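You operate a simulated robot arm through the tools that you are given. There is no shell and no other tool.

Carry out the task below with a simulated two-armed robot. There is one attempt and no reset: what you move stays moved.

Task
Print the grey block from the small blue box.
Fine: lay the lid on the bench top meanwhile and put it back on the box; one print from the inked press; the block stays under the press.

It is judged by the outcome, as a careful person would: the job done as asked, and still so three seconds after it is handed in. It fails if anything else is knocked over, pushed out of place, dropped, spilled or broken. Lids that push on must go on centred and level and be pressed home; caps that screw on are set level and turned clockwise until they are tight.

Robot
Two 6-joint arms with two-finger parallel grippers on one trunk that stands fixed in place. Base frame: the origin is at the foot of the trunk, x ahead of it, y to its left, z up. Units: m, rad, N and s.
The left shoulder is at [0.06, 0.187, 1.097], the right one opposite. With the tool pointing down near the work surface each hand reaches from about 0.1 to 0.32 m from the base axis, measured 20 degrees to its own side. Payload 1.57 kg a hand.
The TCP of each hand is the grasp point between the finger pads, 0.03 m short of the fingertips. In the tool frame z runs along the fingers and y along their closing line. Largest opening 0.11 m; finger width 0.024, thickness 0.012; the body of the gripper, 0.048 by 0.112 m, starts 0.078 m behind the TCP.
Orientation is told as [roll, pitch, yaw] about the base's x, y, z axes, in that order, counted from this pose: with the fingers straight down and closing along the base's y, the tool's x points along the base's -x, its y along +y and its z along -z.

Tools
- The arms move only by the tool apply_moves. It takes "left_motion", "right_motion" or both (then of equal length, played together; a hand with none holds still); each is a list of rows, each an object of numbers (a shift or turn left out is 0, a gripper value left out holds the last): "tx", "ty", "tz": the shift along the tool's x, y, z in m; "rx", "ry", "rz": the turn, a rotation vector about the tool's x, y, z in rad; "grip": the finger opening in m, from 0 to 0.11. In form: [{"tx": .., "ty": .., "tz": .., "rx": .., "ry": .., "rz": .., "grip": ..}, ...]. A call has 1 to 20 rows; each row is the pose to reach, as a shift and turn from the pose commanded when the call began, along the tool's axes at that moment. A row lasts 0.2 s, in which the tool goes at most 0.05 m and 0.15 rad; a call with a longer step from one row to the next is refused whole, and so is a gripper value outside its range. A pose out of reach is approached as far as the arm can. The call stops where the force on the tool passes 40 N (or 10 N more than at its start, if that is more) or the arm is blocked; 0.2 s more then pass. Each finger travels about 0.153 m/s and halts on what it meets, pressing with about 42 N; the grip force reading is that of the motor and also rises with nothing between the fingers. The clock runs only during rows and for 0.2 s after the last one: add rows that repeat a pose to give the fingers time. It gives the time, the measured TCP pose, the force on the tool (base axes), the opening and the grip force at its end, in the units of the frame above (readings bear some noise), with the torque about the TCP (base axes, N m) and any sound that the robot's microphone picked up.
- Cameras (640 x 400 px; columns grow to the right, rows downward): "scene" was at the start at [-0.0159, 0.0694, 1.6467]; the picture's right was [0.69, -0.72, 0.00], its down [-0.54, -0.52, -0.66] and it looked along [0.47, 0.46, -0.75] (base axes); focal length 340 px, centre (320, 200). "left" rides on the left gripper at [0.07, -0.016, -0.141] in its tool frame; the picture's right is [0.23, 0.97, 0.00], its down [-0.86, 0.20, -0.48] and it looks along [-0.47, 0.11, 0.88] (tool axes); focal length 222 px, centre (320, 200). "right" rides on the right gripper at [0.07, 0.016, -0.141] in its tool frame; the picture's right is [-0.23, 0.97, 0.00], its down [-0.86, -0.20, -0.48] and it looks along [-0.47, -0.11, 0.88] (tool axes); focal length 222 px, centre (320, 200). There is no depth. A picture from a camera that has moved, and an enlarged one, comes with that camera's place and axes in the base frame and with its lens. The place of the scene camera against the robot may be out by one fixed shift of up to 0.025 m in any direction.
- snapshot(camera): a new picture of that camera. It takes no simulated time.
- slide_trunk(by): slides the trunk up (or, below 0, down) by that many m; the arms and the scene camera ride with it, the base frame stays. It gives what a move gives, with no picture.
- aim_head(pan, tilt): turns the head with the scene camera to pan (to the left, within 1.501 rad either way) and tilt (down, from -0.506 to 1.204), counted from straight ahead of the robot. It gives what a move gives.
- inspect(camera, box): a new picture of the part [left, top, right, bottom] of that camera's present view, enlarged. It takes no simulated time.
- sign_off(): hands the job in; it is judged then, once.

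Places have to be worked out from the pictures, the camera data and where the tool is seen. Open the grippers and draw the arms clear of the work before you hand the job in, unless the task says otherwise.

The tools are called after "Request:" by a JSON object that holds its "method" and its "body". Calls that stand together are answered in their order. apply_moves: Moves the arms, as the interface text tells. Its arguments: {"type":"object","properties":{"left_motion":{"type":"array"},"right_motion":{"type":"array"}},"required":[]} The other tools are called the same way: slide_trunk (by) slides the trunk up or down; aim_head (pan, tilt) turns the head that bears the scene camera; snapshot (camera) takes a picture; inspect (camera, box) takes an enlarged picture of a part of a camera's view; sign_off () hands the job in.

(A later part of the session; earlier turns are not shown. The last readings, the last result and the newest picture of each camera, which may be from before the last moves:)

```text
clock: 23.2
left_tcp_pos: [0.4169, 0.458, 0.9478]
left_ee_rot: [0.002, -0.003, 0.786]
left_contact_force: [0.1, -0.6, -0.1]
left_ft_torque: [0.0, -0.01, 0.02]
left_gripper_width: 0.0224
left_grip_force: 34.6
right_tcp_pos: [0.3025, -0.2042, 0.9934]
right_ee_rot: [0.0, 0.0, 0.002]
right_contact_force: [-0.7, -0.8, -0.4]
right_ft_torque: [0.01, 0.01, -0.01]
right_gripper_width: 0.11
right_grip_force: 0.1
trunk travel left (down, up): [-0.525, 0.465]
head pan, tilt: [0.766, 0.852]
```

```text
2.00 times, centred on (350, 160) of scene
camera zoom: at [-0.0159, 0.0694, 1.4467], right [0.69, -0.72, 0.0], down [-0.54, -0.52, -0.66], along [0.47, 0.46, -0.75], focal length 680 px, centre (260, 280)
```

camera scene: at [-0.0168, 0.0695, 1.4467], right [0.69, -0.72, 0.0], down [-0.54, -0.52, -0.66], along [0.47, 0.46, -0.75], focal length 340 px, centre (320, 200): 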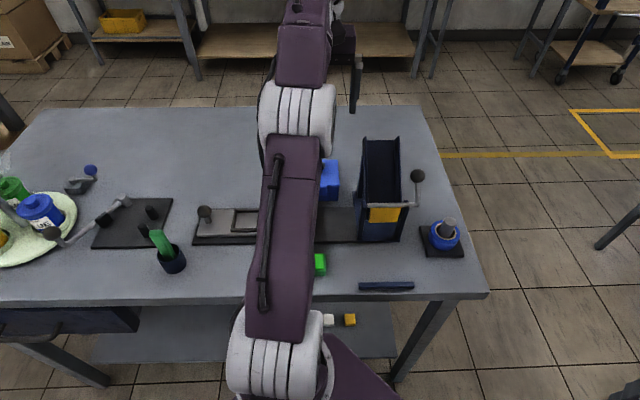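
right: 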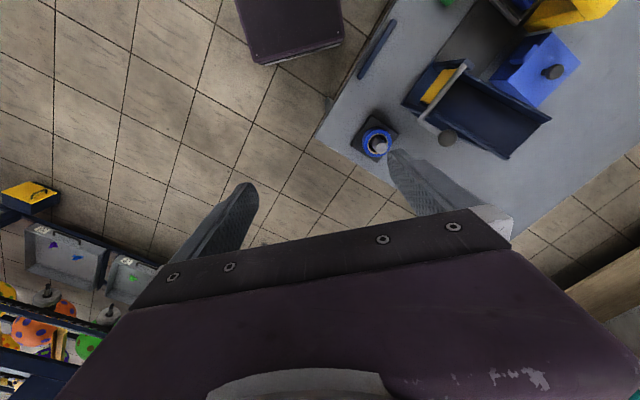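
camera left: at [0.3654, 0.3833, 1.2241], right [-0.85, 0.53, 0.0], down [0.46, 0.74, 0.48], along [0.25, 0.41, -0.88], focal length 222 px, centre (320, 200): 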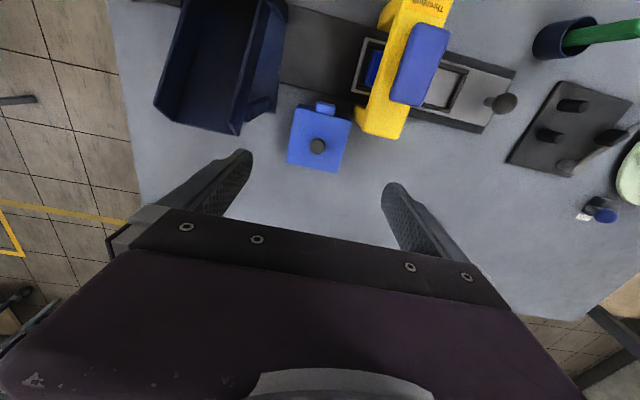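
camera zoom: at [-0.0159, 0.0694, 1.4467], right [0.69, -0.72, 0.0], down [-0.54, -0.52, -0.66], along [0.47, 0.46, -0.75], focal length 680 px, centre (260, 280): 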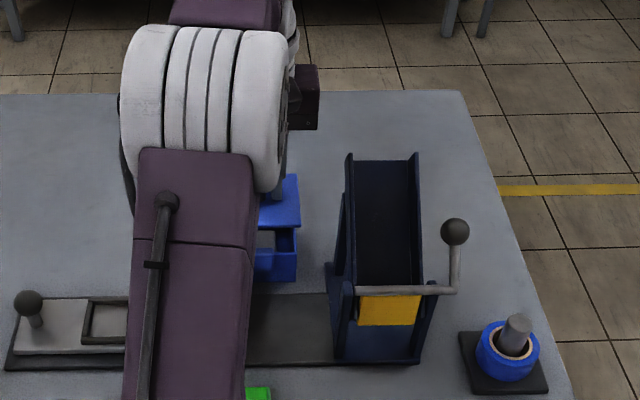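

The lid came off freely and the box stayed in place (the front tab belongs to the box). I raise a little more, shift it outward behind the press, then carry it along −u toward the empty bench behind the slide.

Request:
{"method": "apply_moves", "body": {"left_motion": [{"tz": -0.015}, {"tz": -0.027}, {"tx": -0.012, "tz": -0.027}, {"tx": -0.025, "tz": -0.027}, {"tx": -0.025, "ty": 0.03, "tz": -0.027}, {"tx": -0.025, "ty": 0.06, "tz": -0.027}, {"tx": -0.025, "ty": 0.09, "tz": -0.027}, {"tx": -0.025, "ty": 0.12, "tz": -0.027}, {"tx": -0.025, "ty": 0.15, "tz": -0.027}, {"tx": -0.025, "ty": 0.17, "tz": -0.027}, {"tx": -0.025, "ty": 0.17, "tz": -0.027}]}}

Request:
{"method": "snapshot", "body": {"camera": "left"}}

Request:
{"method": "snapshot", "body": {"camera": "scene"}}

```text
clock: 25.6
left_tcp_pos: [0.3108, 0.5947, 0.9752]
left_ee_rot: [0.003, 0.0, 0.785]
left_contact_force: [-0.9, 0.2, 0.0]
left_ft_torque: [0.0, -0.02, 0.01]
left_gripper_width: 0.0223
left_grip_force: 35.5
right_tcp_pos: [0.3041, -0.2038, 0.9933]
right_ee_rot: [-0.001, 0.002, 0.001]
right_contact_force: [0.6, 0.3, 0.5]
right_ft_torque: [0.02, -0.02, -0.01]
right_gripper_width: 0.1102
right_grip_force: 0.1
trunk travel left (down, up): [-0.525, 0.465]
head pan, tilt: [0.766, 0.852]
```

```text
taken
camera left: at [0.2757, 0.5333, 1.116], right [-0.85, 0.53, 0.0], down [0.46, 0.74, 0.48], along [0.25, 0.41, -0.88], focal length 222 px, centre (320, 200)
```

left: 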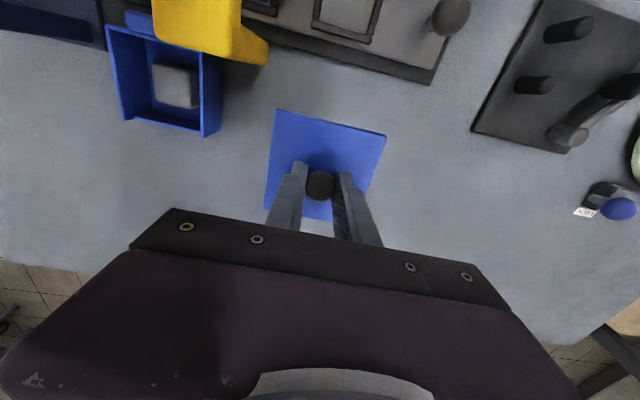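

```text
taken
camera scene: at [-0.0156, 0.0692, 1.4467], right [0.69, -0.72, 0.0], down [-0.54, -0.52, -0.66], along [0.47, 0.46, -0.75], focal length 340 px, centre (320, 200)
```

scene: 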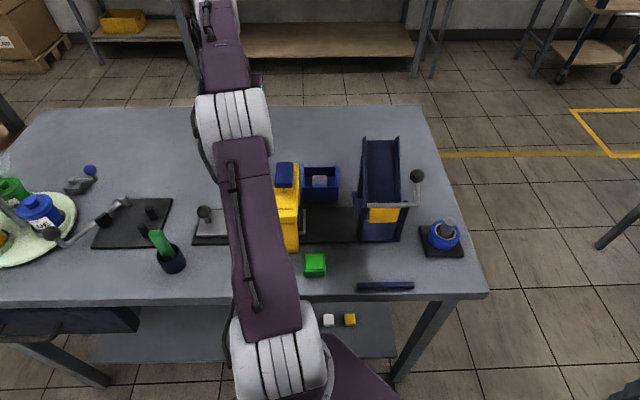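

The lid is over free bench and the open box with the grey block is visible. I enlarge the box interior and compare with the blue part in the nest.

Request:
{"method": "inspect", "body": {"camera": "left", "box": [90, 0, 290, 150]}}

Request:
{"method": "inspect", "body": {"camera": "scene", "box": [260, 140, 360, 280]}}

```text
2.67 times, centred on (190, 75) of left
camera zoom: at [0.2757, 0.5333, 1.116], right [-0.85, 0.53, 0.0], down [0.46, 0.74, 0.48], along [0.25, 0.41, -0.88], focal length 592 px, centre (667, 533)
```

zoom: 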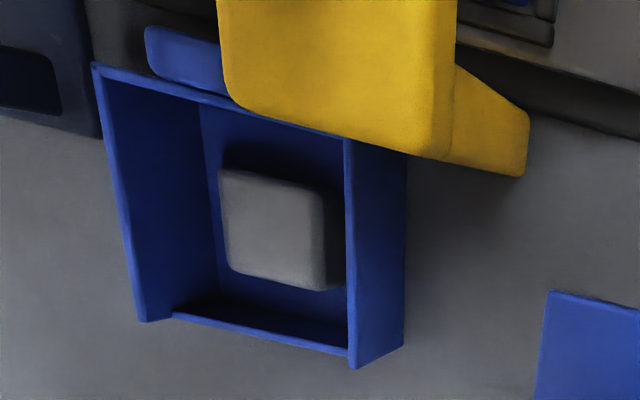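

```text
2.86 times, centred on (310, 210) of scene
camera zoom: at [-0.0156, 0.0692, 1.4467], right [0.69, -0.72, 0.0], down [-0.54, -0.52, -0.66], along [0.47, 0.46, -0.75], focal length 971 px, centre (349, 171)
```

zoom: 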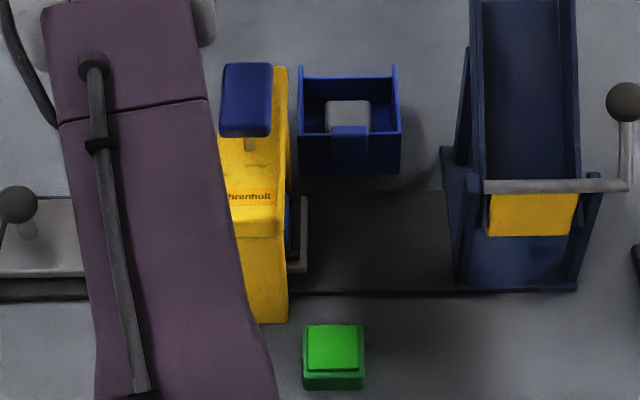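

The grey block is plain, while the green, purple and blue parts are cased pads — so the blue one in the nest under the die is the ink pad. First I lower the lid toward the bench here (u −0.20, v 0.64).

Request:
{"method": "apply_moves", "body": {"left_motion": [{"tz": 0.03}, {"tz": 0.06}, {"tz": 0.08}, {"tz": 0.095}, {"tz": 0.1}, {"tz": 0.1}]}}

Request:
{"method": "inspect", "body": {"camera": "left", "box": [200, 60, 440, 230]}}

Request:
{"method": "inspect", "body": {"camera": "scene", "box": [180, 100, 360, 220]}}

```text
clock: 27.0
left_tcp_pos: [0.3142, 0.5947, 0.8751]
left_ee_rot: [0.0, 0.0, 0.785]
left_contact_force: [0.7, 0.5, -1.0]
left_ft_torque: [0.01, 0.01, -0.01]
left_gripper_width: 0.0221
left_grip_force: 35.4
right_tcp_pos: [0.3019, -0.2029, 0.9929]
right_ee_rot: [0.0, 0.0, 0.001]
right_contact_force: [0.2, 1.1, 0.5]
right_ft_torque: [-0.04, 0.03, -0.01]
right_gripper_width: 0.1099
right_grip_force: 0.1
trunk travel left (down, up): [-0.525, 0.465]
head pan, tilt: [0.766, 0.852]
```

```text
2.35 times, centred on (320, 145) of left
camera zoom: at [0.2772, 0.5336, 1.0169], right [-0.85, 0.53, 0.0], down [0.46, 0.75, 0.48], along [0.25, 0.41, -0.88], focal length 523 px, centre (320, 329)
```

zoom: 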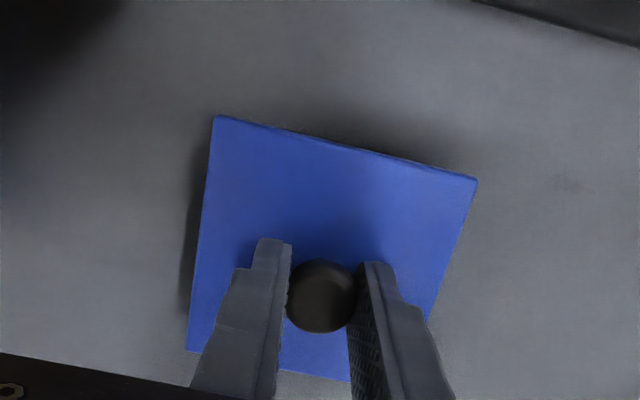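

```text
3.33 times, centred on (270, 160) of scene
camera zoom: at [-0.0159, 0.0695, 1.4467], right [0.69, -0.72, 0.0], down [-0.54, -0.52, -0.66], along [0.47, 0.46, -0.75], focal length 1133 px, centre (487, 333)
```

zoom: 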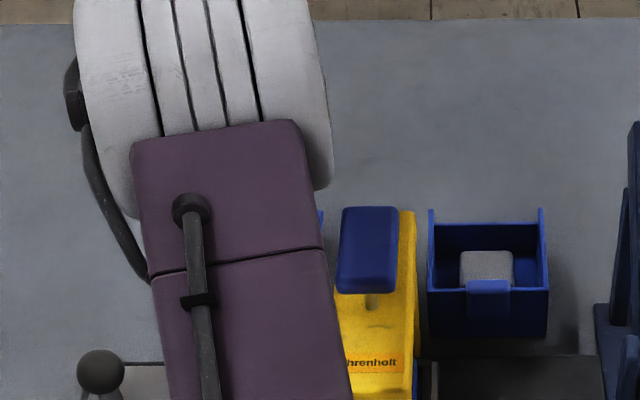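

No contact yet at z 0.875 and the lid's shadow is close. I continue down in small steps until I feel the bench.

Request:
{"method": "apply_moves", "body": {"left_motion": [{"tz": 0.004}, {"tz": 0.008}, {"tz": 0.011}, {"tz": 0.014}, {"tz": 0.017}]}}

Request:
{"method": "inspect", "body": {"camera": "left", "box": [200, 60, 440, 230]}}

```text
clock: 28.2
left_tcp_pos: [0.3133, 0.594, 0.863]
left_ee_rot: [0.004, -0.013, 0.786]
left_contact_force: [2.7, 5.3, 30.7]
left_ft_torque: [-0.19, 0.19, -0.02]
left_gripper_width: 0.0222
left_grip_force: 34.8
right_tcp_pos: [0.3015, -0.2067, 0.9936]
right_ee_rot: [0.004, -0.001, 0.0]
right_contact_force: [-0.9, -0.1, -0.3]
right_ft_torque: [-0.01, 0.03, 0.02]
right_gripper_width: 0.1102
right_grip_force: 0.0
trunk travel left (down, up): [-0.525, 0.465]
head pan, tilt: [0.766, 0.852]
```

```text
2.35 times, centred on (320, 145) of left
camera zoom: at [0.2761, 0.532, 1.0032], right [-0.85, 0.53, 0.0], down [0.46, 0.74, 0.49], along [0.26, 0.42, -0.87], focal length 523 px, centre (320, 329)
```

zoom: 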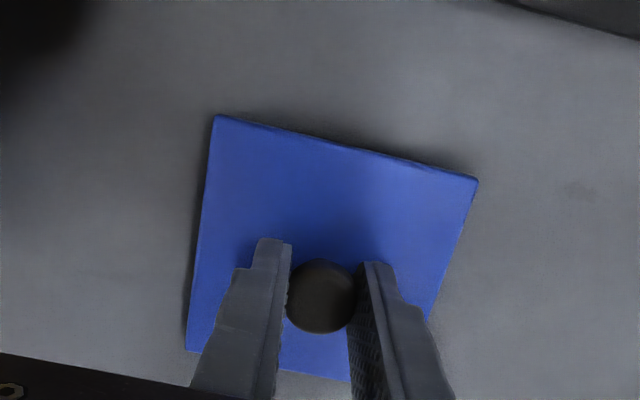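

The lid touched down at TCP z ≈ 0.863 (30 N). I ease off the pressure and then open the fingers.

Request:
{"method": "apply_moves", "body": {"left_motion": [{"tz": -0.003}, {"tz": -0.005}, {"tz": -0.005}]}}

Request:
{"method": "apply_moves", "body": {"left_motion": [{"grip": 0.03}, {"grip": 0.04}, {"grip": 0.05}, {"grip": 0.05}]}}

Request:
{"method": "inspect", "body": {"camera": "left", "box": [200, 60, 440, 230]}}

```text
clock: 29.0
left_tcp_pos: [0.3122, 0.5934, 0.8628]
left_ee_rot: [0.0, 0.0, 0.787]
left_contact_force: [3.8, 1.5, 12.0]
left_ft_torque: [0.43, -0.45, -0.01]
left_gripper_width: 0.0225
left_grip_force: 35.0
right_tcp_pos: [0.3034, -0.2054, 0.9931]
right_ee_rot: [0.003, 0.001, -0.002]
right_contact_force: [0.0, -0.4, -0.2]
right_ft_torque: [0.01, -0.04, -0.02]
right_gripper_width: 0.1102
right_grip_force: 0.1
trunk travel left (down, up): [-0.525, 0.465]
head pan, tilt: [0.766, 0.852]
```

```text
clock: 30.0
left_tcp_pos: [0.3124, 0.5943, 0.8635]
left_ee_rot: [0.002, -0.002, 0.785]
left_contact_force: [-0.4, 0.0, 0.6]
left_ft_torque: [0.01, -0.02, -0.03]
left_gripper_width: 0.05
left_grip_force: 0.1
right_tcp_pos: [0.3022, -0.2042, 0.9927]
right_ee_rot: [0.0, 0.002, 0.0]
right_contact_force: [-0.1, -0.1, -0.1]
right_ft_torque: [-0.03, 0.01, -0.03]
right_gripper_width: 0.1103
right_grip_force: 0.1
trunk travel left (down, up): [-0.525, 0.465]
head pan, tilt: [0.766, 0.852]
```

```text
2.35 times, centred on (320, 145) of left
camera zoom: at [0.2765, 0.5337, 1.004], right [-0.85, 0.53, 0.0], down [0.46, 0.75, 0.48], along [0.25, 0.41, -0.88], focal length 523 px, centre (320, 329)
```

zoom: 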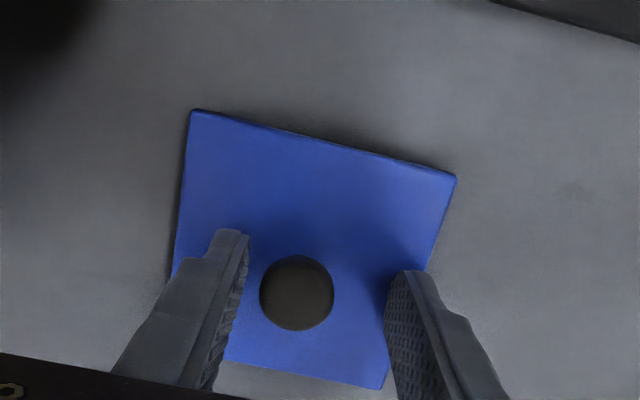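

The lid lies flat on the bench. I raise straight up and carry the open hand back along v 0.64 to above the box.

Request:
{"method": "apply_moves", "body": {"left_motion": [{"tz": -0.03, "grip": 0.05}, {"tz": -0.07}, {"tz": -0.11}, {"tz": -0.14}, {"ty": -0.04, "tz": -0.14}, {"ty": -0.08, "tz": -0.14}, {"ty": -0.12, "tz": -0.14}, {"ty": -0.16, "tz": -0.14}, {"tx": 0.01, "ty": -0.17, "tz": -0.14}, {"tx": 0.025, "ty": -0.17, "tz": -0.14}, {"tx": 0.025, "ty": -0.17, "tz": -0.14}]}}

Request:
{"method": "snapshot", "body": {"camera": "left"}}

Request:
{"method": "inspect", "body": {"camera": "left", "box": [220, 60, 440, 220]}}

```text
clock: 32.4
left_tcp_pos: [0.4177, 0.4562, 1.0022]
left_ee_rot: [0.003, -0.002, 0.784]
left_contact_force: [-0.4, 0.2, 0.8]
left_ft_torque: [0.01, -0.04, -0.02]
left_gripper_width: 0.05
left_grip_force: 0.1
right_tcp_pos: [0.303, -0.2036, 0.9935]
right_ee_rot: [0.0, 0.001, 0.0]
right_contact_force: [-1.0, 0.6, 0.1]
right_ft_torque: [-0.01, 0.02, 0.0]
right_gripper_width: 0.1097
right_grip_force: 0.0
trunk travel left (down, up): [-0.525, 0.465]
head pan, tilt: [0.766, 0.852]
```

```text
taken
camera left: at [0.3801, 0.3961, 1.1435], right [-0.85, 0.53, 0.0], down [0.46, 0.75, 0.48], along [0.25, 0.41, -0.88], focal length 222 px, centre (320, 200)
```

left: 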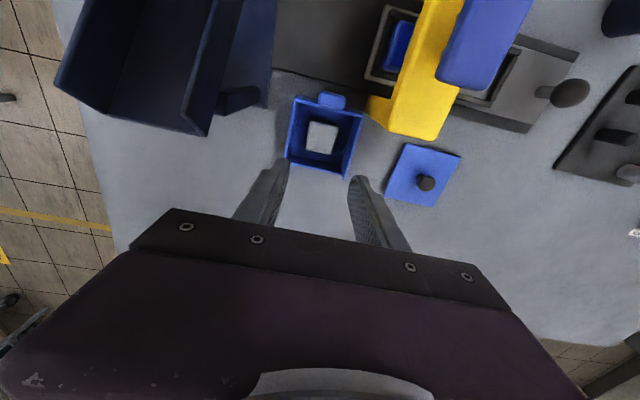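

```text
2.50 times, centred on (330, 140) of left
camera zoom: at [0.3801, 0.3961, 1.1435], right [-0.85, 0.53, 0.0], down [0.46, 0.75, 0.48], along [0.25, 0.41, -0.88], focal length 555 px, centre (295, 350)
```

zoom: 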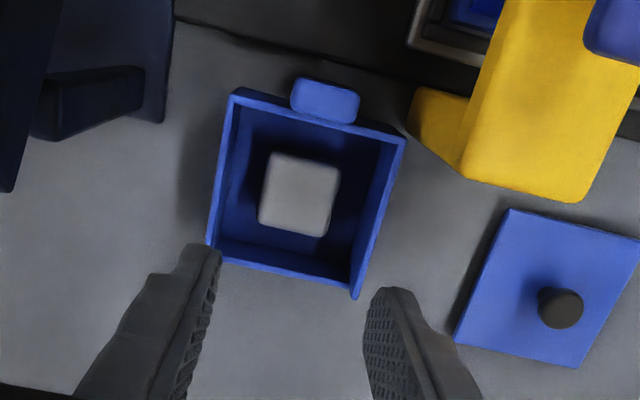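

The block's centre is at u −0.0285, v 0.616 with its top about 0.846, some 24 mm below the box rim (inner half-width about 0.037), so the fit for the fingers is tight. I enlarge the fingers to check their shape near the tips.

Request:
{"method": "inspect", "body": {"camera": "left", "box": [225, 140, 305, 230]}}

Request:
{"method": "inspect", "body": {"camera": "left", "box": [270, 80, 390, 190]}}

Request:
{"method": "inspect", "body": {"camera": "right", "box": [160, 120, 320, 260]}}

```text
4.44 times, centred on (265, 185) of left
camera zoom: at [0.3801, 0.3961, 1.1435], right [-0.85, 0.53, 0.0], down [0.46, 0.75, 0.48], along [0.25, 0.41, -0.88], focal length 987 px, centre (564, 267)
```

zoom: 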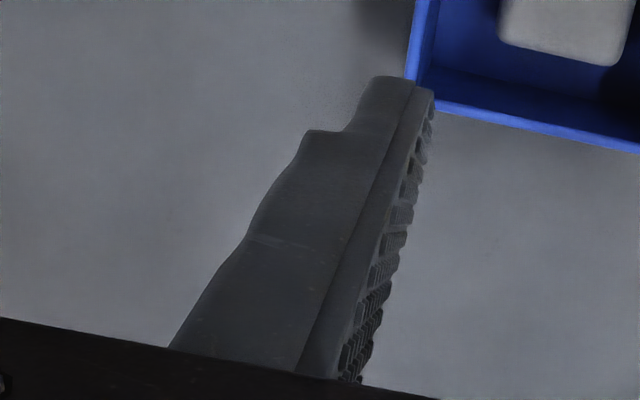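

```text
3.64 times, centred on (330, 135) of left
camera zoom: at [0.3801, 0.3961, 1.1435], right [-0.85, 0.53, 0.0], down [0.46, 0.75, 0.48], along [0.25, 0.41, -0.88], focal length 808 px, centre (284, 436)
```

zoom: 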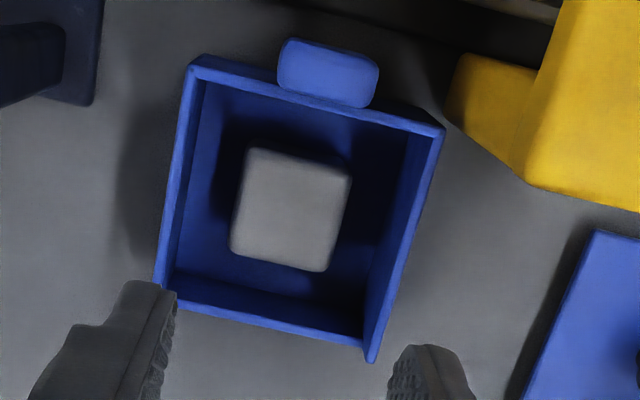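

```text
2.86 times, centred on (240, 190) of right
camera zoom: at [0.2343, -0.1881, 1.1345], right [0.23, 0.97, 0.0], down [0.86, -0.2, 0.48], along [0.47, -0.11, -0.88], focal length 635 px, centre (549, 229)
```

zoom: 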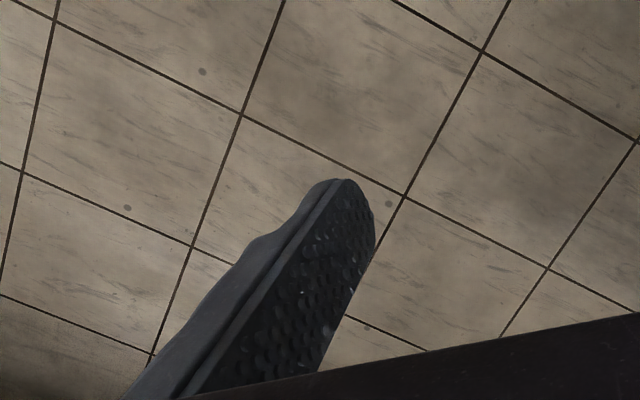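

The fingers are 12 mm thick near the tips and get thicker about 35 mm up, so I'll use a shallow grasp on the block's upper part (also needed because of the nest frame). I correct by about 1–2 mm, set the opening to 0.047, and come down to rim level first.

Request:
{"method": "apply_moves", "body": {"left_motion": [{"tx": 0.002, "ty": 0.0013, "tz": 0.03, "grip": 0.047}, {"tx": 0.002, "ty": 0.0013, "tz": 0.06, "grip": 0.047}, {"tx": 0.002, "ty": 0.0013, "tz": 0.09, "grip": 0.047}, {"tx": 0.002, "ty": 0.0013, "tz": 0.1, "grip": 0.047}, {"tx": 0.002, "ty": 0.0013, "tz": 0.1, "grip": 0.047}]}}

Request:
{"method": "inspect", "body": {"camera": "left", "box": [230, 100, 410, 220]}}

```text
clock: 33.6
left_tcp_pos: [0.4135, 0.4561, 0.9016]
left_ee_rot: [0.003, -0.001, 0.786]
left_contact_force: [0.7, 0.3, -0.1]
left_ft_torque: [0.0, 0.0, -0.01]
left_gripper_width: 0.0472
left_grip_force: 0.0
right_tcp_pos: [0.3032, -0.2046, 0.9937]
right_ee_rot: [0.001, 0.001, 0.0]
right_contact_force: [-0.7, 0.0, -0.6]
right_ft_torque: [0.01, 0.01, -0.01]
right_gripper_width: 0.11
right_grip_force: 0.0
trunk travel left (down, up): [-0.525, 0.465]
head pan, tilt: [0.766, 0.852]
```

```text
3.33 times, centred on (320, 160) of left
camera zoom: at [0.3774, 0.3948, 1.0435], right [-0.85, 0.53, 0.0], down [0.46, 0.74, 0.48], along [0.25, 0.41, -0.88], focal length 740 px, centre (320, 333)
```

zoom: 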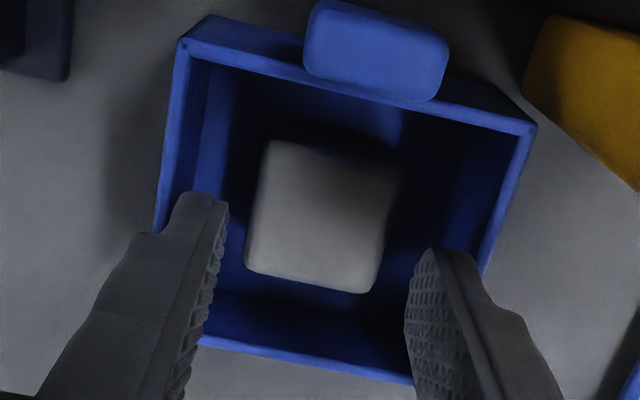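

At rim level the fingers sit about 1 mm toward +u of the box's middle. I correct that, narrow the opening to 0.044 and go down to z ≈ 0.868 (tips about 8 mm below the block's top).

Request:
{"method": "apply_moves", "body": {"left_motion": [{"ty": 0.0007, "grip": 0.044}, {"ty": 0.0007, "tz": 0.01, "grip": 0.044}, {"ty": 0.0007, "tz": 0.018}, {"ty": 0.0007, "tz": 0.026}, {"ty": 0.0007, "tz": 0.034}]}}

Request:
{"method": "inspect", "body": {"camera": "left", "box": [230, 100, 410, 220]}}

```text
clock: 34.8
left_tcp_pos: [0.4127, 0.4574, 0.8684]
left_ee_rot: [0.001, -0.002, 0.786]
left_contact_force: [-0.2, 0.4, -0.1]
left_ft_torque: [-0.01, 0.01, 0.02]
left_gripper_width: 0.0439
left_grip_force: 0.0
right_tcp_pos: [0.3044, -0.2043, 0.9926]
right_ee_rot: [0.0, -0.001, 0.0]
right_contact_force: [0.1, -0.3, 0.1]
right_ft_torque: [0.0, -0.01, -0.04]
right_gripper_width: 0.1098
right_grip_force: 0.0
trunk travel left (down, up): [-0.525, 0.465]
head pan, tilt: [0.766, 0.852]
```

```text
3.33 times, centred on (320, 160) of left
camera zoom: at [0.3761, 0.3962, 1.0089], right [-0.85, 0.53, 0.0], down [0.46, 0.75, 0.48], along [0.25, 0.41, -0.88], focal length 740 px, centre (320, 333)
```

zoom: 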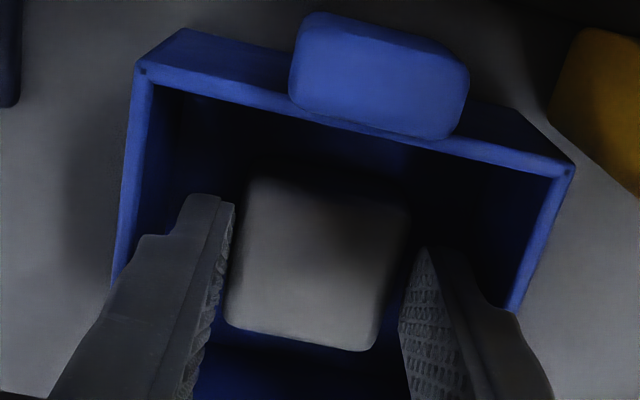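

No contact so far. The block's top reads about 0.842–0.846, so I narrow a touch more to 0.0415 (keeps the thicker finger part clear of the rim) and go down another 6 mm before closing.

Request:
{"method": "apply_moves", "body": {"left_motion": [{"grip": 0.0415}, {"tz": 0.002, "grip": 0.0415}, {"tz": 0.004}, {"tz": 0.006}, {"tz": 0.007}]}}

Request:
{"method": "inspect", "body": {"camera": "left", "box": [230, 100, 410, 220]}}

```text
clock: 36.0
left_tcp_pos: [0.4126, 0.4568, 0.8627]
left_ee_rot: [0.004, -0.001, 0.786]
left_contact_force: [1.0, 0.3, 0.9]
left_ft_torque: [0.01, 0.01, -0.03]
left_gripper_width: 0.0416
left_grip_force: 0.1
right_tcp_pos: [0.3029, -0.2041, 0.9934]
right_ee_rot: [-0.001, -0.001, 0.001]
right_contact_force: [0.2, 0.6, 1.3]
right_ft_torque: [0.0, -0.01, 0.0]
right_gripper_width: 0.1101
right_grip_force: 0.0
trunk travel left (down, up): [-0.525, 0.465]
head pan, tilt: [0.766, 0.852]
```

```text
3.33 times, centred on (320, 160) of left
camera zoom: at [0.3767, 0.3957, 1.0029], right [-0.85, 0.53, 0.0], down [0.46, 0.74, 0.48], along [0.25, 0.41, -0.88], focal length 740 px, centre (320, 333)
```

zoom: 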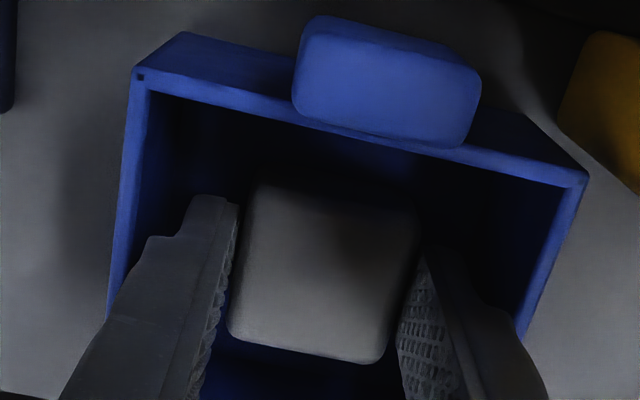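

Clear of the walls and the block sits between the pads. I close the grip.

Request:
{"method": "apply_moves", "body": {"left_motion": [{"grip": 0.037}, {"grip": 0.032}, {"grip": 0.03}, {"grip": 0.03}]}}

Request:
{"method": "inspect", "body": {"camera": "left", "box": [230, 100, 410, 220]}}

```text
clock: 37.0
left_tcp_pos: [0.4134, 0.456, 0.8627]
left_ee_rot: [0.003, -0.001, 0.786]
left_contact_force: [-0.7, -0.2, 0.4]
left_ft_torque: [-0.01, 0.01, 0.0]
left_gripper_width: 0.0386
left_grip_force: 42.1
right_tcp_pos: [0.3013, -0.2049, 0.9943]
right_ee_rot: [0.0, 0.002, -0.002]
right_contact_force: [0.3, -0.5, 0.8]
right_ft_torque: [0.01, 0.0, -0.02]
right_gripper_width: 0.1099
right_grip_force: 0.0
trunk travel left (down, up): [-0.525, 0.465]
head pan, tilt: [0.766, 0.852]
```

```text
3.33 times, centred on (320, 160) of left
camera zoom: at [0.3767, 0.3957, 1.0029], right [-0.85, 0.53, 0.0], down [0.46, 0.75, 0.48], along [0.25, 0.41, -0.88], focal length 740 px, centre (320, 333)
```

zoom: 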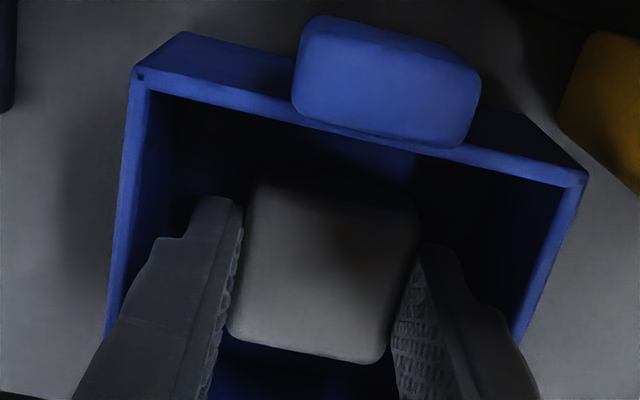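

The block is gripped (0.0386 m, 42 N). I lift it out, first slowly, then to z ≈ 0.985.

Request:
{"method": "apply_moves", "body": {"left_motion": [{"tz": -0.005}, {"tz": -0.012}, {"tz": -0.022}, {"tz": -0.035}, {"tz": -0.055}, {"tz": -0.08}, {"tz": -0.105}, {"tz": -0.123}, {"tz": -0.123}]}}

Request:
{"method": "snapshot", "body": {"camera": "left"}}

Request:
{"method": "inspect", "body": {"camera": "scene", "box": [260, 60, 440, 260]}}

```text
clock: 39.0
left_tcp_pos: [0.4144, 0.458, 0.9841]
left_ee_rot: [0.001, -0.003, 0.785]
left_contact_force: [0.1, 0.1, -0.3]
left_ft_torque: [-0.01, 0.01, 0.03]
left_gripper_width: 0.0385
left_grip_force: 41.5
right_tcp_pos: [0.3015, -0.2039, 0.9921]
right_ee_rot: [0.0, 0.001, -0.001]
right_contact_force: [0.4, 0.7, -0.1]
right_ft_torque: [0.0, -0.01, 0.01]
right_gripper_width: 0.1099
right_grip_force: 0.1
trunk travel left (down, up): [-0.525, 0.465]
head pan, tilt: [0.766, 0.852]
```

```text
taken
camera left: at [0.3773, 0.3962, 1.1262], right [-0.85, 0.53, 0.0], down [0.46, 0.75, 0.48], along [0.25, 0.41, -0.88], focal length 222 px, centre (320, 200)
```

left: 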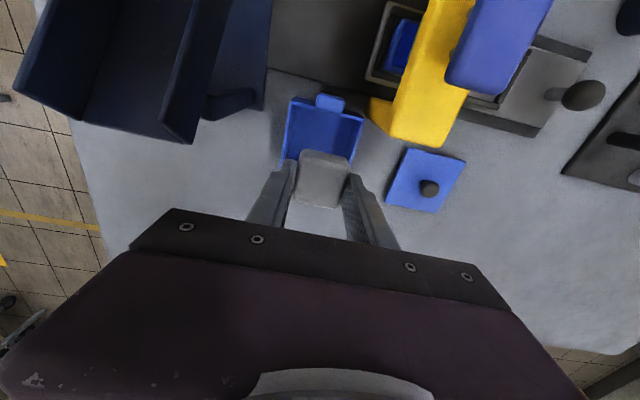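

```text
2.00 times, centred on (350, 160) of scene
camera zoom: at [-0.0158, 0.0695, 1.4467], right [0.69, -0.72, 0.0], down [-0.54, -0.52, -0.66], along [0.47, 0.46, -0.75], focal length 680 px, centre (260, 280)
```

zoom: 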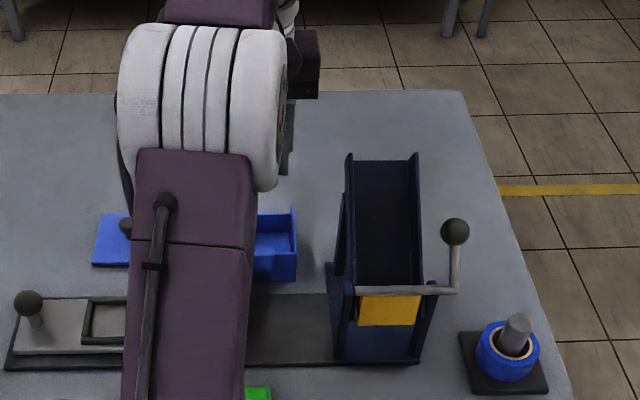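

The block is out and the box is undisturbed. I carry it behind the press at v ≈ 0.637, then along −u and in to above the outer nest.

Request:
{"method": "apply_moves", "body": {"left_motion": [{"tx": -0.02}, {"tx": -0.02, "ty": 0.03}, {"tx": -0.02, "ty": 0.065}, {"tx": -0.02, "ty": 0.1}, {"tx": -0.02, "ty": 0.135}, {"tx": -0.02, "ty": 0.165}, {"tx": 0.01, "ty": 0.165}, {"tx": 0.045, "ty": 0.165}, {"tx": 0.08, "ty": 0.165}, {"tx": 0.105, "ty": 0.165}, {"tx": 0.1175, "ty": 0.165}, {"tx": 0.1175, "ty": 0.165}]}}

Request:
{"method": "snapshot", "body": {"camera": "left"}}

Request:
{"method": "inspect", "body": {"camera": "left", "box": [200, 60, 420, 220]}}

Request:
{"method": "snapshot", "body": {"camera": "scene"}}

```text
clock: 41.6
left_tcp_pos: [0.2107, 0.49, 0.9842]
left_ee_rot: [0.003, -0.001, 0.785]
left_contact_force: [0.8, -0.4, 0.4]
left_ft_torque: [-0.01, 0.0, 0.02]
left_gripper_width: 0.0385
left_grip_force: 42.2
right_tcp_pos: [0.3036, -0.2036, 0.993]
right_ee_rot: [-0.001, -0.001, 0.001]
right_contact_force: [-0.4, 0.0, -0.4]
right_ft_torque: [-0.02, 0.0, -0.03]
right_gripper_width: 0.1098
right_grip_force: 0.0
trunk travel left (down, up): [-0.525, 0.465]
head pan, tilt: [0.766, 0.852]
```

```text
taken
camera left: at [0.1761, 0.4291, 1.1249], right [-0.85, 0.53, 0.0], down [0.46, 0.74, 0.48], along [0.25, 0.41, -0.88], focal length 222 px, centre (320, 200)
```

left: 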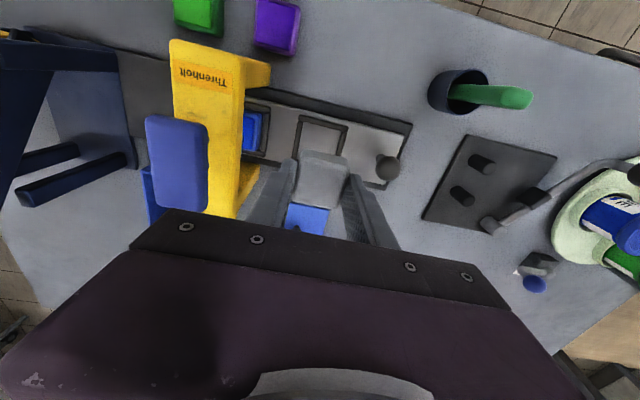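

```text
2.50 times, centred on (310, 140) of left
camera zoom: at [0.1761, 0.4291, 1.1249], right [-0.85, 0.53, 0.0], down [0.46, 0.74, 0.48], along [0.25, 0.41, -0.88], focal length 555 px, centre (345, 350)
```

zoom: 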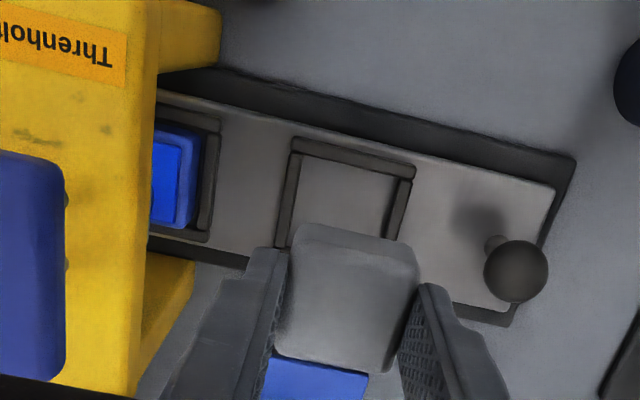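

```text
taken
camera scene: at [-0.0158, 0.0695, 1.4467], right [0.69, -0.72, 0.0], down [-0.54, -0.52, -0.66], along [0.47, 0.46, -0.75], focal length 340 px, centre (320, 200)
```

scene: 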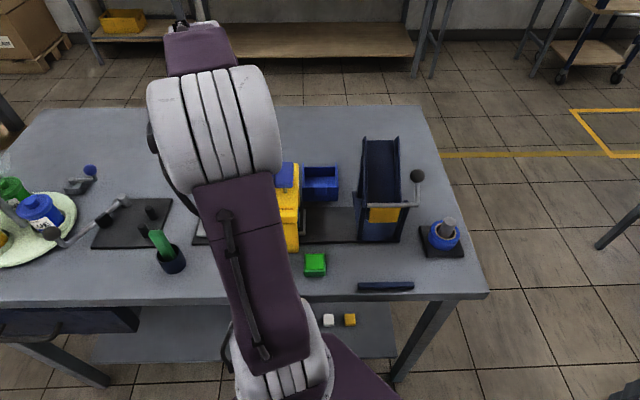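

The nest frame reads u centre −0.193, v centre 0.501; the block in hand is at about u −0.195, v 0.4955. I correct by (+0.002, +0.0055) and lower to just above the frame for a check.

Request:
{"method": "apply_moves", "body": {"left_motion": [{"tx": -0.0055, "ty": -0.002}, {"tx": -0.0055, "ty": -0.002, "tz": 0.025}, {"tx": -0.0055, "ty": -0.002, "tz": 0.05}, {"tx": -0.0055, "ty": -0.002, "tz": 0.066}, {"tx": -0.0055, "ty": -0.002, "tz": 0.066}]}}

Request:
{"method": "inspect", "body": {"camera": "left", "box": [220, 80, 420, 220]}}

Request:
{"method": "snapshot", "body": {"camera": "left"}}

```text
clock: 42.8
left_tcp_pos: [0.2178, 0.493, 0.9162]
left_ee_rot: [0.001, -0.003, 0.786]
left_contact_force: [0.8, 0.4, -0.1]
left_ft_torque: [0.03, 0.03, -0.02]
left_gripper_width: 0.0386
left_grip_force: 41.9
right_tcp_pos: [0.3047, -0.2049, 0.9922]
right_ee_rot: [0.001, -0.001, -0.001]
right_contact_force: [-0.6, -0.6, -0.4]
right_ft_torque: [-0.01, -0.04, 0.01]
right_gripper_width: 0.1103
right_grip_force: 0.0
trunk travel left (down, up): [-0.525, 0.465]
head pan, tilt: [0.766, 0.852]
```

```text
2.86 times, centred on (320, 150) of left
camera zoom: at [0.1816, 0.4314, 1.0578], right [-0.85, 0.53, 0.0], down [0.46, 0.75, 0.48], along [0.25, 0.41, -0.88], focal length 635 px, centre (320, 343)
```

zoom: 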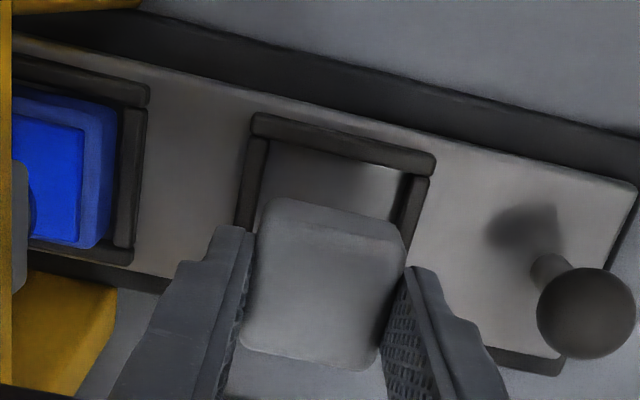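

```text
taken
camera left: at [0.1816, 0.4314, 1.0578], right [-0.85, 0.53, 0.0], down [0.46, 0.75, 0.48], along [0.25, 0.41, -0.88], focal length 222 px, centre (320, 200)
```

left: 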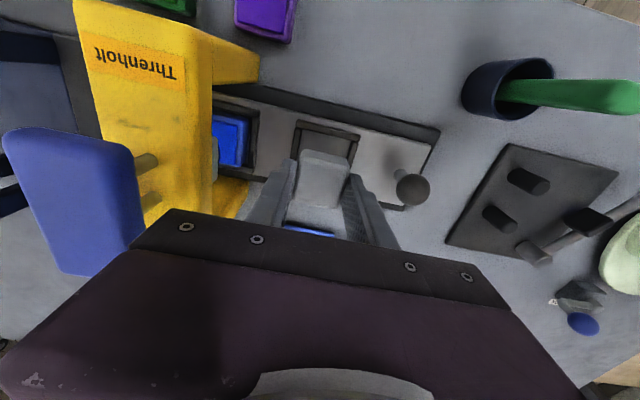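

Block and nest agree within about a millimetre now. I lower slowly, in small steps, until the block seats.

Request:
{"method": "apply_moves", "body": {"left_motion": [{"tz": 0.006}, {"tz": 0.012}, {"tz": 0.016}, {"tz": 0.019}, {"tz": 0.022}]}}

Request:
{"method": "inspect", "body": {"camera": "left", "box": [220, 80, 420, 220]}}

```text
clock: 44.0
left_tcp_pos: [0.2184, 0.4935, 0.897]
left_ee_rot: [0.002, -0.002, 0.785]
left_contact_force: [-0.4, -0.2, 0.0]
left_ft_torque: [0.03, 0.0, 0.02]
left_gripper_width: 0.0386
left_grip_force: 42.1
right_tcp_pos: [0.3028, -0.2037, 0.9937]
right_ee_rot: [0.0, -0.001, -0.003]
right_contact_force: [1.0, -0.2, -0.8]
right_ft_torque: [0.0, 0.02, 0.0]
right_gripper_width: 0.1101
right_grip_force: 0.1
trunk travel left (down, up): [-0.525, 0.465]
head pan, tilt: [0.766, 0.852]
```

```text
2.86 times, centred on (320, 150) of left
camera zoom: at [0.1818, 0.4317, 1.0372], right [-0.85, 0.53, 0.0], down [0.46, 0.75, 0.48], along [0.25, 0.41, -0.88], focal length 635 px, centre (320, 343)
```

zoom: 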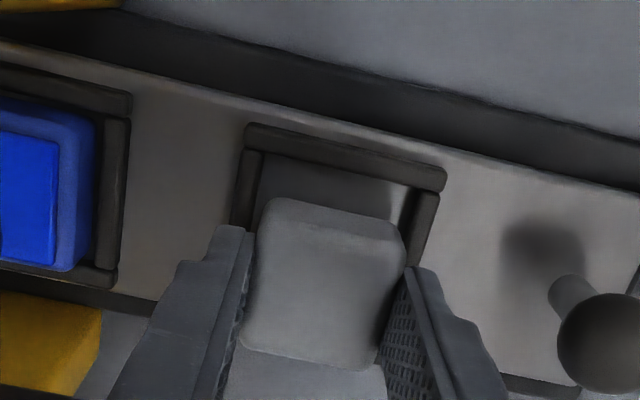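

Closer analysis shows the block is a flat tile about 39 × 39 × 22 mm, so the fingertips end only about 4 mm above its underside; the frame top is near z 0.842. I shift 1.5 mm to −u and lower to z ≈ 0.876, just before the tips would meet the frame.

Request:
{"method": "apply_moves", "body": {"left_motion": [{"ty": 0.0015}, {"ty": 0.0015, "tz": 0.006}, {"ty": 0.0015, "tz": 0.012}, {"ty": 0.0015, "tz": 0.017}, {"ty": 0.0015, "tz": 0.02}]}}

Request:
{"method": "inspect", "body": {"camera": "left", "box": [220, 80, 420, 220]}}

```text
clock: 45.2
left_tcp_pos: [0.2182, 0.4917, 0.8773]
left_ee_rot: [0.004, -0.006, 0.788]
left_contact_force: [1.5, 1.0, 18.0]
left_ft_torque: [-0.32, -0.24, 0.06]
left_gripper_width: 0.0386
left_grip_force: 42.4
right_tcp_pos: [0.3028, -0.2046, 0.9936]
right_ee_rot: [0.001, -0.001, 0.001]
right_contact_force: [-1.1, -0.3, -0.8]
right_ft_torque: [0.04, 0.0, 0.01]
right_gripper_width: 0.1101
right_grip_force: 0.1
trunk travel left (down, up): [-0.525, 0.465]
head pan, tilt: [0.766, 0.852]
```

```text
2.86 times, centred on (320, 150) of left
camera zoom: at [0.1814, 0.4317, 1.0187], right [-0.85, 0.53, 0.0], down [0.46, 0.74, 0.48], along [0.25, 0.41, -0.87], focal length 635 px, centre (320, 343)
```

zoom: 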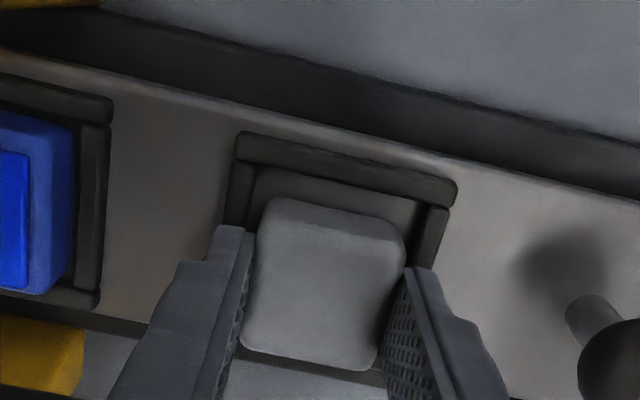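

Contact at z 0.877 with about 18 N, offset toward the +u finger, so a fingertip is resting on the frame wall with the block already inside the frame. I ease off slightly, then open gently a few millimetres and look.

Request:
{"method": "apply_moves", "body": {"left_motion": [{"ty": 0.001, "tz": -0.001}, {"ty": 0.001, "tz": -0.001}, {"ty": 0.001, "tz": -0.001}]}}

Request:
{"method": "apply_moves", "body": {"left_motion": [{"grip": 0.04}, {"grip": 0.042}, {"grip": 0.045}, {"grip": 0.045}]}}

Request:
{"method": "inspect", "body": {"camera": "left", "box": [220, 80, 420, 220]}}

```text
clock: 46.0
left_tcp_pos: [0.2184, 0.4941, 0.8766]
left_ee_rot: [0.001, -0.005, 0.786]
left_contact_force: [7.4, 0.4, 14.4]
left_ft_torque: [-0.35, -0.4, 0.12]
left_gripper_width: 0.0387
left_grip_force: 41.4
right_tcp_pos: [0.3042, -0.2065, 0.9935]
right_ee_rot: [0.002, 0.0, -0.001]
right_contact_force: [0.2, 0.2, 1.2]
right_ft_torque: [-0.01, 0.03, -0.02]
right_gripper_width: 0.11
right_grip_force: 0.1
trunk travel left (down, up): [-0.525, 0.465]
head pan, tilt: [0.766, 0.852]
```

```text
clock: 47.0
left_tcp_pos: [0.2176, 0.4943, 0.8779]
left_ee_rot: [0.0, -0.002, 0.787]
left_contact_force: [4.0, 5.5, 19.3]
left_ft_torque: [-0.18, -0.28, 0.09]
left_gripper_width: 0.0421
left_grip_force: 0.0
right_tcp_pos: [0.3027, -0.205, 0.9926]
right_ee_rot: [0.001, -0.001, -0.001]
right_contact_force: [-0.8, 0.4, -0.1]
right_ft_torque: [0.01, -0.01, -0.02]
right_gripper_width: 0.11
right_grip_force: 0.1
trunk travel left (down, up): [-0.525, 0.465]
head pan, tilt: [0.766, 0.852]
```

```text
2.86 times, centred on (320, 150) of left
camera zoom: at [0.1807, 0.4328, 1.0189], right [-0.85, 0.53, 0.0], down [0.46, 0.74, 0.48], along [0.25, 0.41, -0.88], focal length 635 px, centre (320, 343)
```

zoom: 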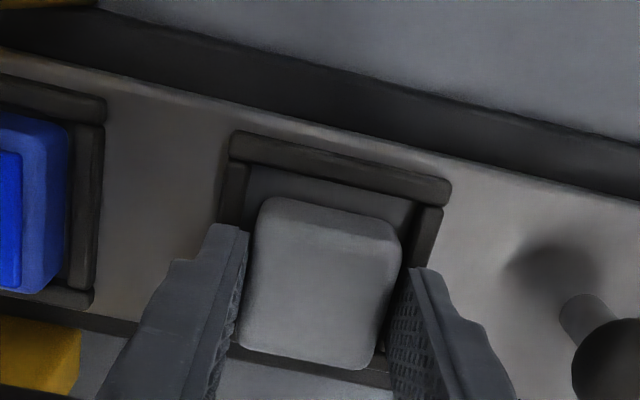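

The force remains with the fingers loosened, so it is the fingertips on the frame, not the block. I raise 4 mm and open a bit more.

Request:
{"method": "apply_moves", "body": {"left_motion": [{"tz": -0.002, "grip": 0.045}, {"tz": -0.004, "grip": 0.046}, {"tz": -0.004, "grip": 0.048}, {"tz": -0.004, "grip": 0.048}]}}

Request:
{"method": "inspect", "body": {"camera": "left", "box": [220, 80, 420, 220]}}

```text
clock: 48.0
left_tcp_pos: [0.2161, 0.4938, 0.8816]
left_ee_rot: [0.002, -0.002, 0.785]
left_contact_force: [-0.3, 0.8, -0.9]
left_ft_torque: [-0.03, -0.01, 0.03]
left_gripper_width: 0.048
left_grip_force: 0.0
right_tcp_pos: [0.3035, -0.2045, 0.9931]
right_ee_rot: [0.002, -0.001, 0.0]
right_contact_force: [0.1, 0.0, 0.0]
right_ft_torque: [-0.01, 0.0, 0.01]
right_gripper_width: 0.1101
right_grip_force: 0.0
trunk travel left (down, up): [-0.525, 0.465]
head pan, tilt: [0.766, 0.852]
```

```text
2.86 times, centred on (320, 150) of left
camera zoom: at [0.1807, 0.4336, 1.0227], right [-0.85, 0.53, 0.0], down [0.46, 0.75, 0.48], along [0.25, 0.41, -0.88], focal length 635 px, centre (320, 343)
```

zoom: 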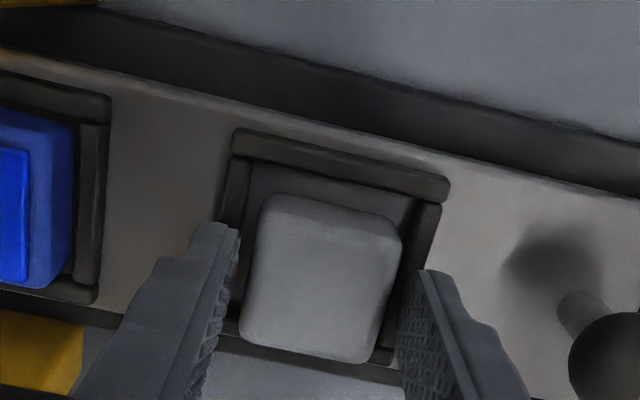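

The forces are zero and the block sits inside the frame. I raise the open hand straight up and check the seating.

Request:
{"method": "apply_moves", "body": {"left_motion": [{"tz": -0.015, "grip": 0.048}, {"tz": -0.04, "grip": 0.055}, {"tz": -0.08, "grip": 0.06}, {"tz": -0.12, "grip": 0.06}, {"tz": -0.15, "grip": 0.06}, {"tz": -0.15, "grip": 0.06}]}}

Request:
{"method": "snapshot", "body": {"camera": "left"}}

Request:
{"method": "inspect", "body": {"camera": "left", "box": [220, 60, 420, 200]}}

```text
clock: 49.4
left_tcp_pos: [0.2169, 0.4957, 1.0318]
left_ee_rot: [0.002, -0.002, 0.785]
left_contact_force: [0.0, -0.1, -0.4]
left_ft_torque: [-0.02, -0.02, -0.04]
left_gripper_width: 0.0602
left_grip_force: 0.0
right_tcp_pos: [0.3025, -0.2041, 0.9925]
right_ee_rot: [0.003, -0.001, 0.001]
right_contact_force: [0.4, 1.1, 0.3]
right_ft_torque: [-0.01, 0.0, 0.0]
right_gripper_width: 0.11
right_grip_force: 0.1
trunk travel left (down, up): [-0.525, 0.465]
head pan, tilt: [0.766, 0.852]
```

```text
taken
camera left: at [0.1795, 0.4351, 1.171], right [-0.85, 0.53, 0.0], down [0.46, 0.75, 0.48], along [0.25, 0.41, -0.88], focal length 222 px, centre (320, 200)
```

left: 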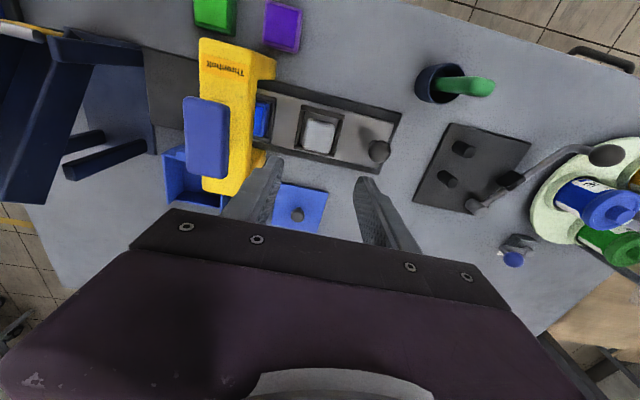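

```text
2.86 times, centred on (320, 130) of left
camera zoom: at [0.1795, 0.4351, 1.171], right [-0.85, 0.53, 0.0], down [0.46, 0.75, 0.48], along [0.25, 0.41, -0.88], focal length 635 px, centre (320, 400)
```

zoom: 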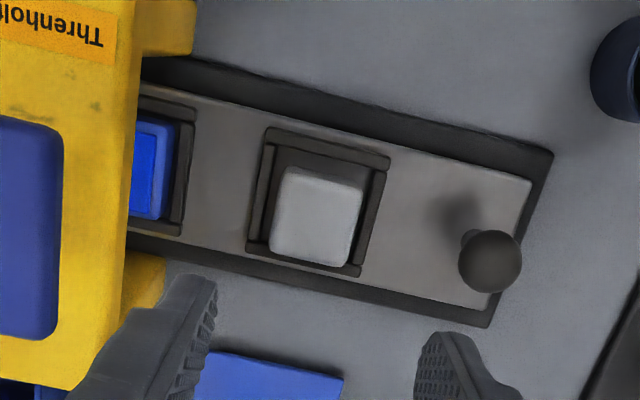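

The grey block sits in the outer nest. Next I ink the die: the pad on top of the press is at u −0.099, v 0.4985, z 0.984. I close the fingers and move above it.

Request:
{"method": "apply_moves", "body": {"left_motion": [{"tz": -0.02, "grip": 0.03}, {"ty": -0.03, "tz": -0.03, "grip": 0.01}, {"tx": 0.003, "ty": -0.06, "tz": -0.03, "grip": 0.0}, {"tx": 0.006, "ty": -0.09, "tz": -0.03, "grip": 0.0}, {"tx": 0.006, "ty": -0.098, "tz": -0.03, "grip": 0.0}, {"tx": 0.006, "ty": -0.098, "tz": -0.03, "grip": 0.0}]}}

Request:
{"method": "snapshot", "body": {"camera": "left"}}

Request:
{"method": "inspect", "body": {"camera": "left", "box": [220, 80, 420, 220]}}

```text
clock: 50.8
left_tcp_pos: [0.2825, 0.4198, 1.0607]
left_ee_rot: [0.0, -0.001, 0.788]
left_contact_force: [0.7, -0.7, 0.4]
left_ft_torque: [0.03, 0.03, -0.01]
left_gripper_width: 0.0
left_grip_force: 21.8
right_tcp_pos: [0.3025, -0.2039, 0.9931]
right_ee_rot: [0.0, 0.0, 0.0]
right_contact_force: [-0.5, 0.1, -0.2]
right_ft_torque: [-0.02, 0.01, -0.02]
right_gripper_width: 0.11
right_grip_force: 0.1
trunk travel left (down, up): [-0.525, 0.465]
head pan, tilt: [0.766, 0.852]
```

```text
taken
camera left: at [0.2448, 0.359, 1.2013], right [-0.85, 0.53, 0.0], down [0.46, 0.75, 0.48], along [0.25, 0.41, -0.88], focal length 222 px, centre (320, 200)
```

left: 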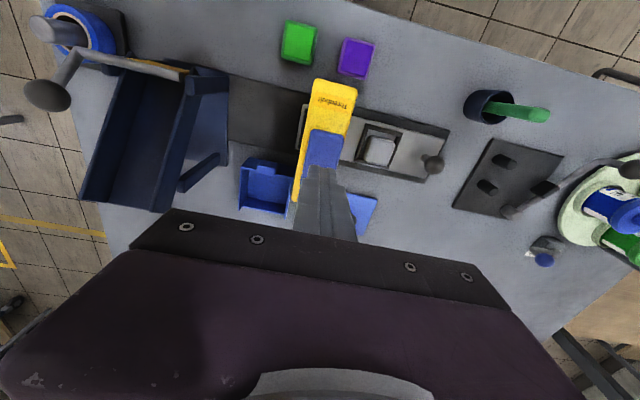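

```text
2.86 times, centred on (320, 150) of left
camera zoom: at [0.2448, 0.359, 1.2013], right [-0.85, 0.53, 0.0], down [0.46, 0.75, 0.48], along [0.25, 0.41, -0.88], focal length 635 px, centre (320, 343)
```

zoom: 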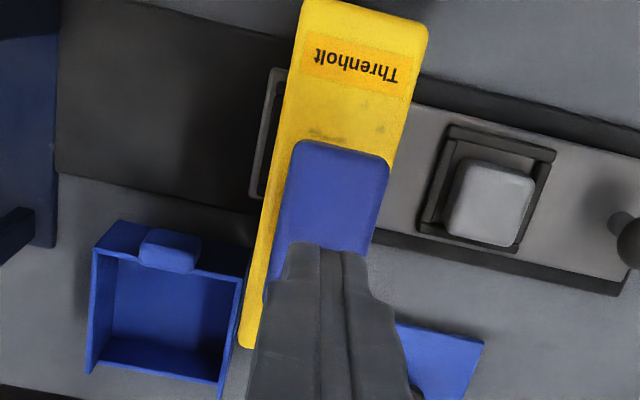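

The pad's middle is right under the closed fingertips. I descend to just above contact and then press in 5 mm steps, letting the force limit stop it.

Request:
{"method": "apply_moves", "body": {"left_motion": [{"tx": -0.002, "tz": 0.02}, {"tx": -0.002, "tz": 0.038}, {"tx": -0.002, "tz": 0.043}, {"tx": -0.002, "tz": 0.048}, {"tx": -0.002, "tz": 0.053}]}}

Request:
{"method": "inspect", "body": {"camera": "left", "box": [220, 80, 420, 220]}}

```text
clock: 52.0
left_tcp_pos: [0.2834, 0.4219, 1.0073]
left_ee_rot: [0.001, -0.003, 0.785]
left_contact_force: [-1.0, 0.6, 2.2]
left_ft_torque: [0.02, 0.06, -0.04]
left_gripper_width: 0.0001
left_grip_force: 21.1
right_tcp_pos: [0.3031, -0.2029, 0.9939]
right_ee_rot: [0.0, -0.001, 0.001]
right_contact_force: [0.4, 0.6, 1.0]
right_ft_torque: [0.04, 0.0, 0.02]
right_gripper_width: 0.1102
right_grip_force: 0.1
trunk travel left (down, up): [-0.525, 0.465]
head pan, tilt: [0.766, 0.852]
```

```text
2.86 times, centred on (320, 150) of left
camera zoom: at [0.2465, 0.3606, 1.1479], right [-0.85, 0.53, 0.0], down [0.46, 0.74, 0.48], along [0.25, 0.41, -0.88], focal length 635 px, centre (320, 343)
```

zoom: 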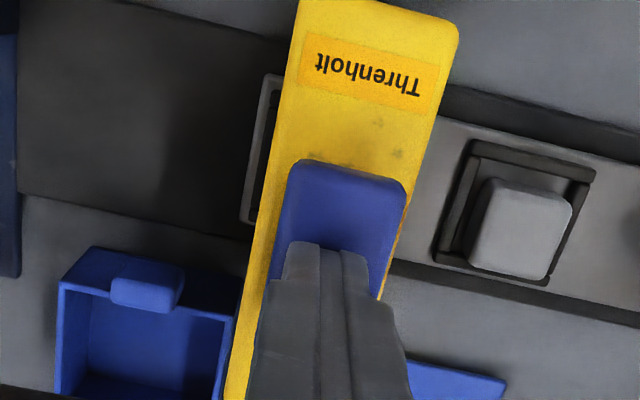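

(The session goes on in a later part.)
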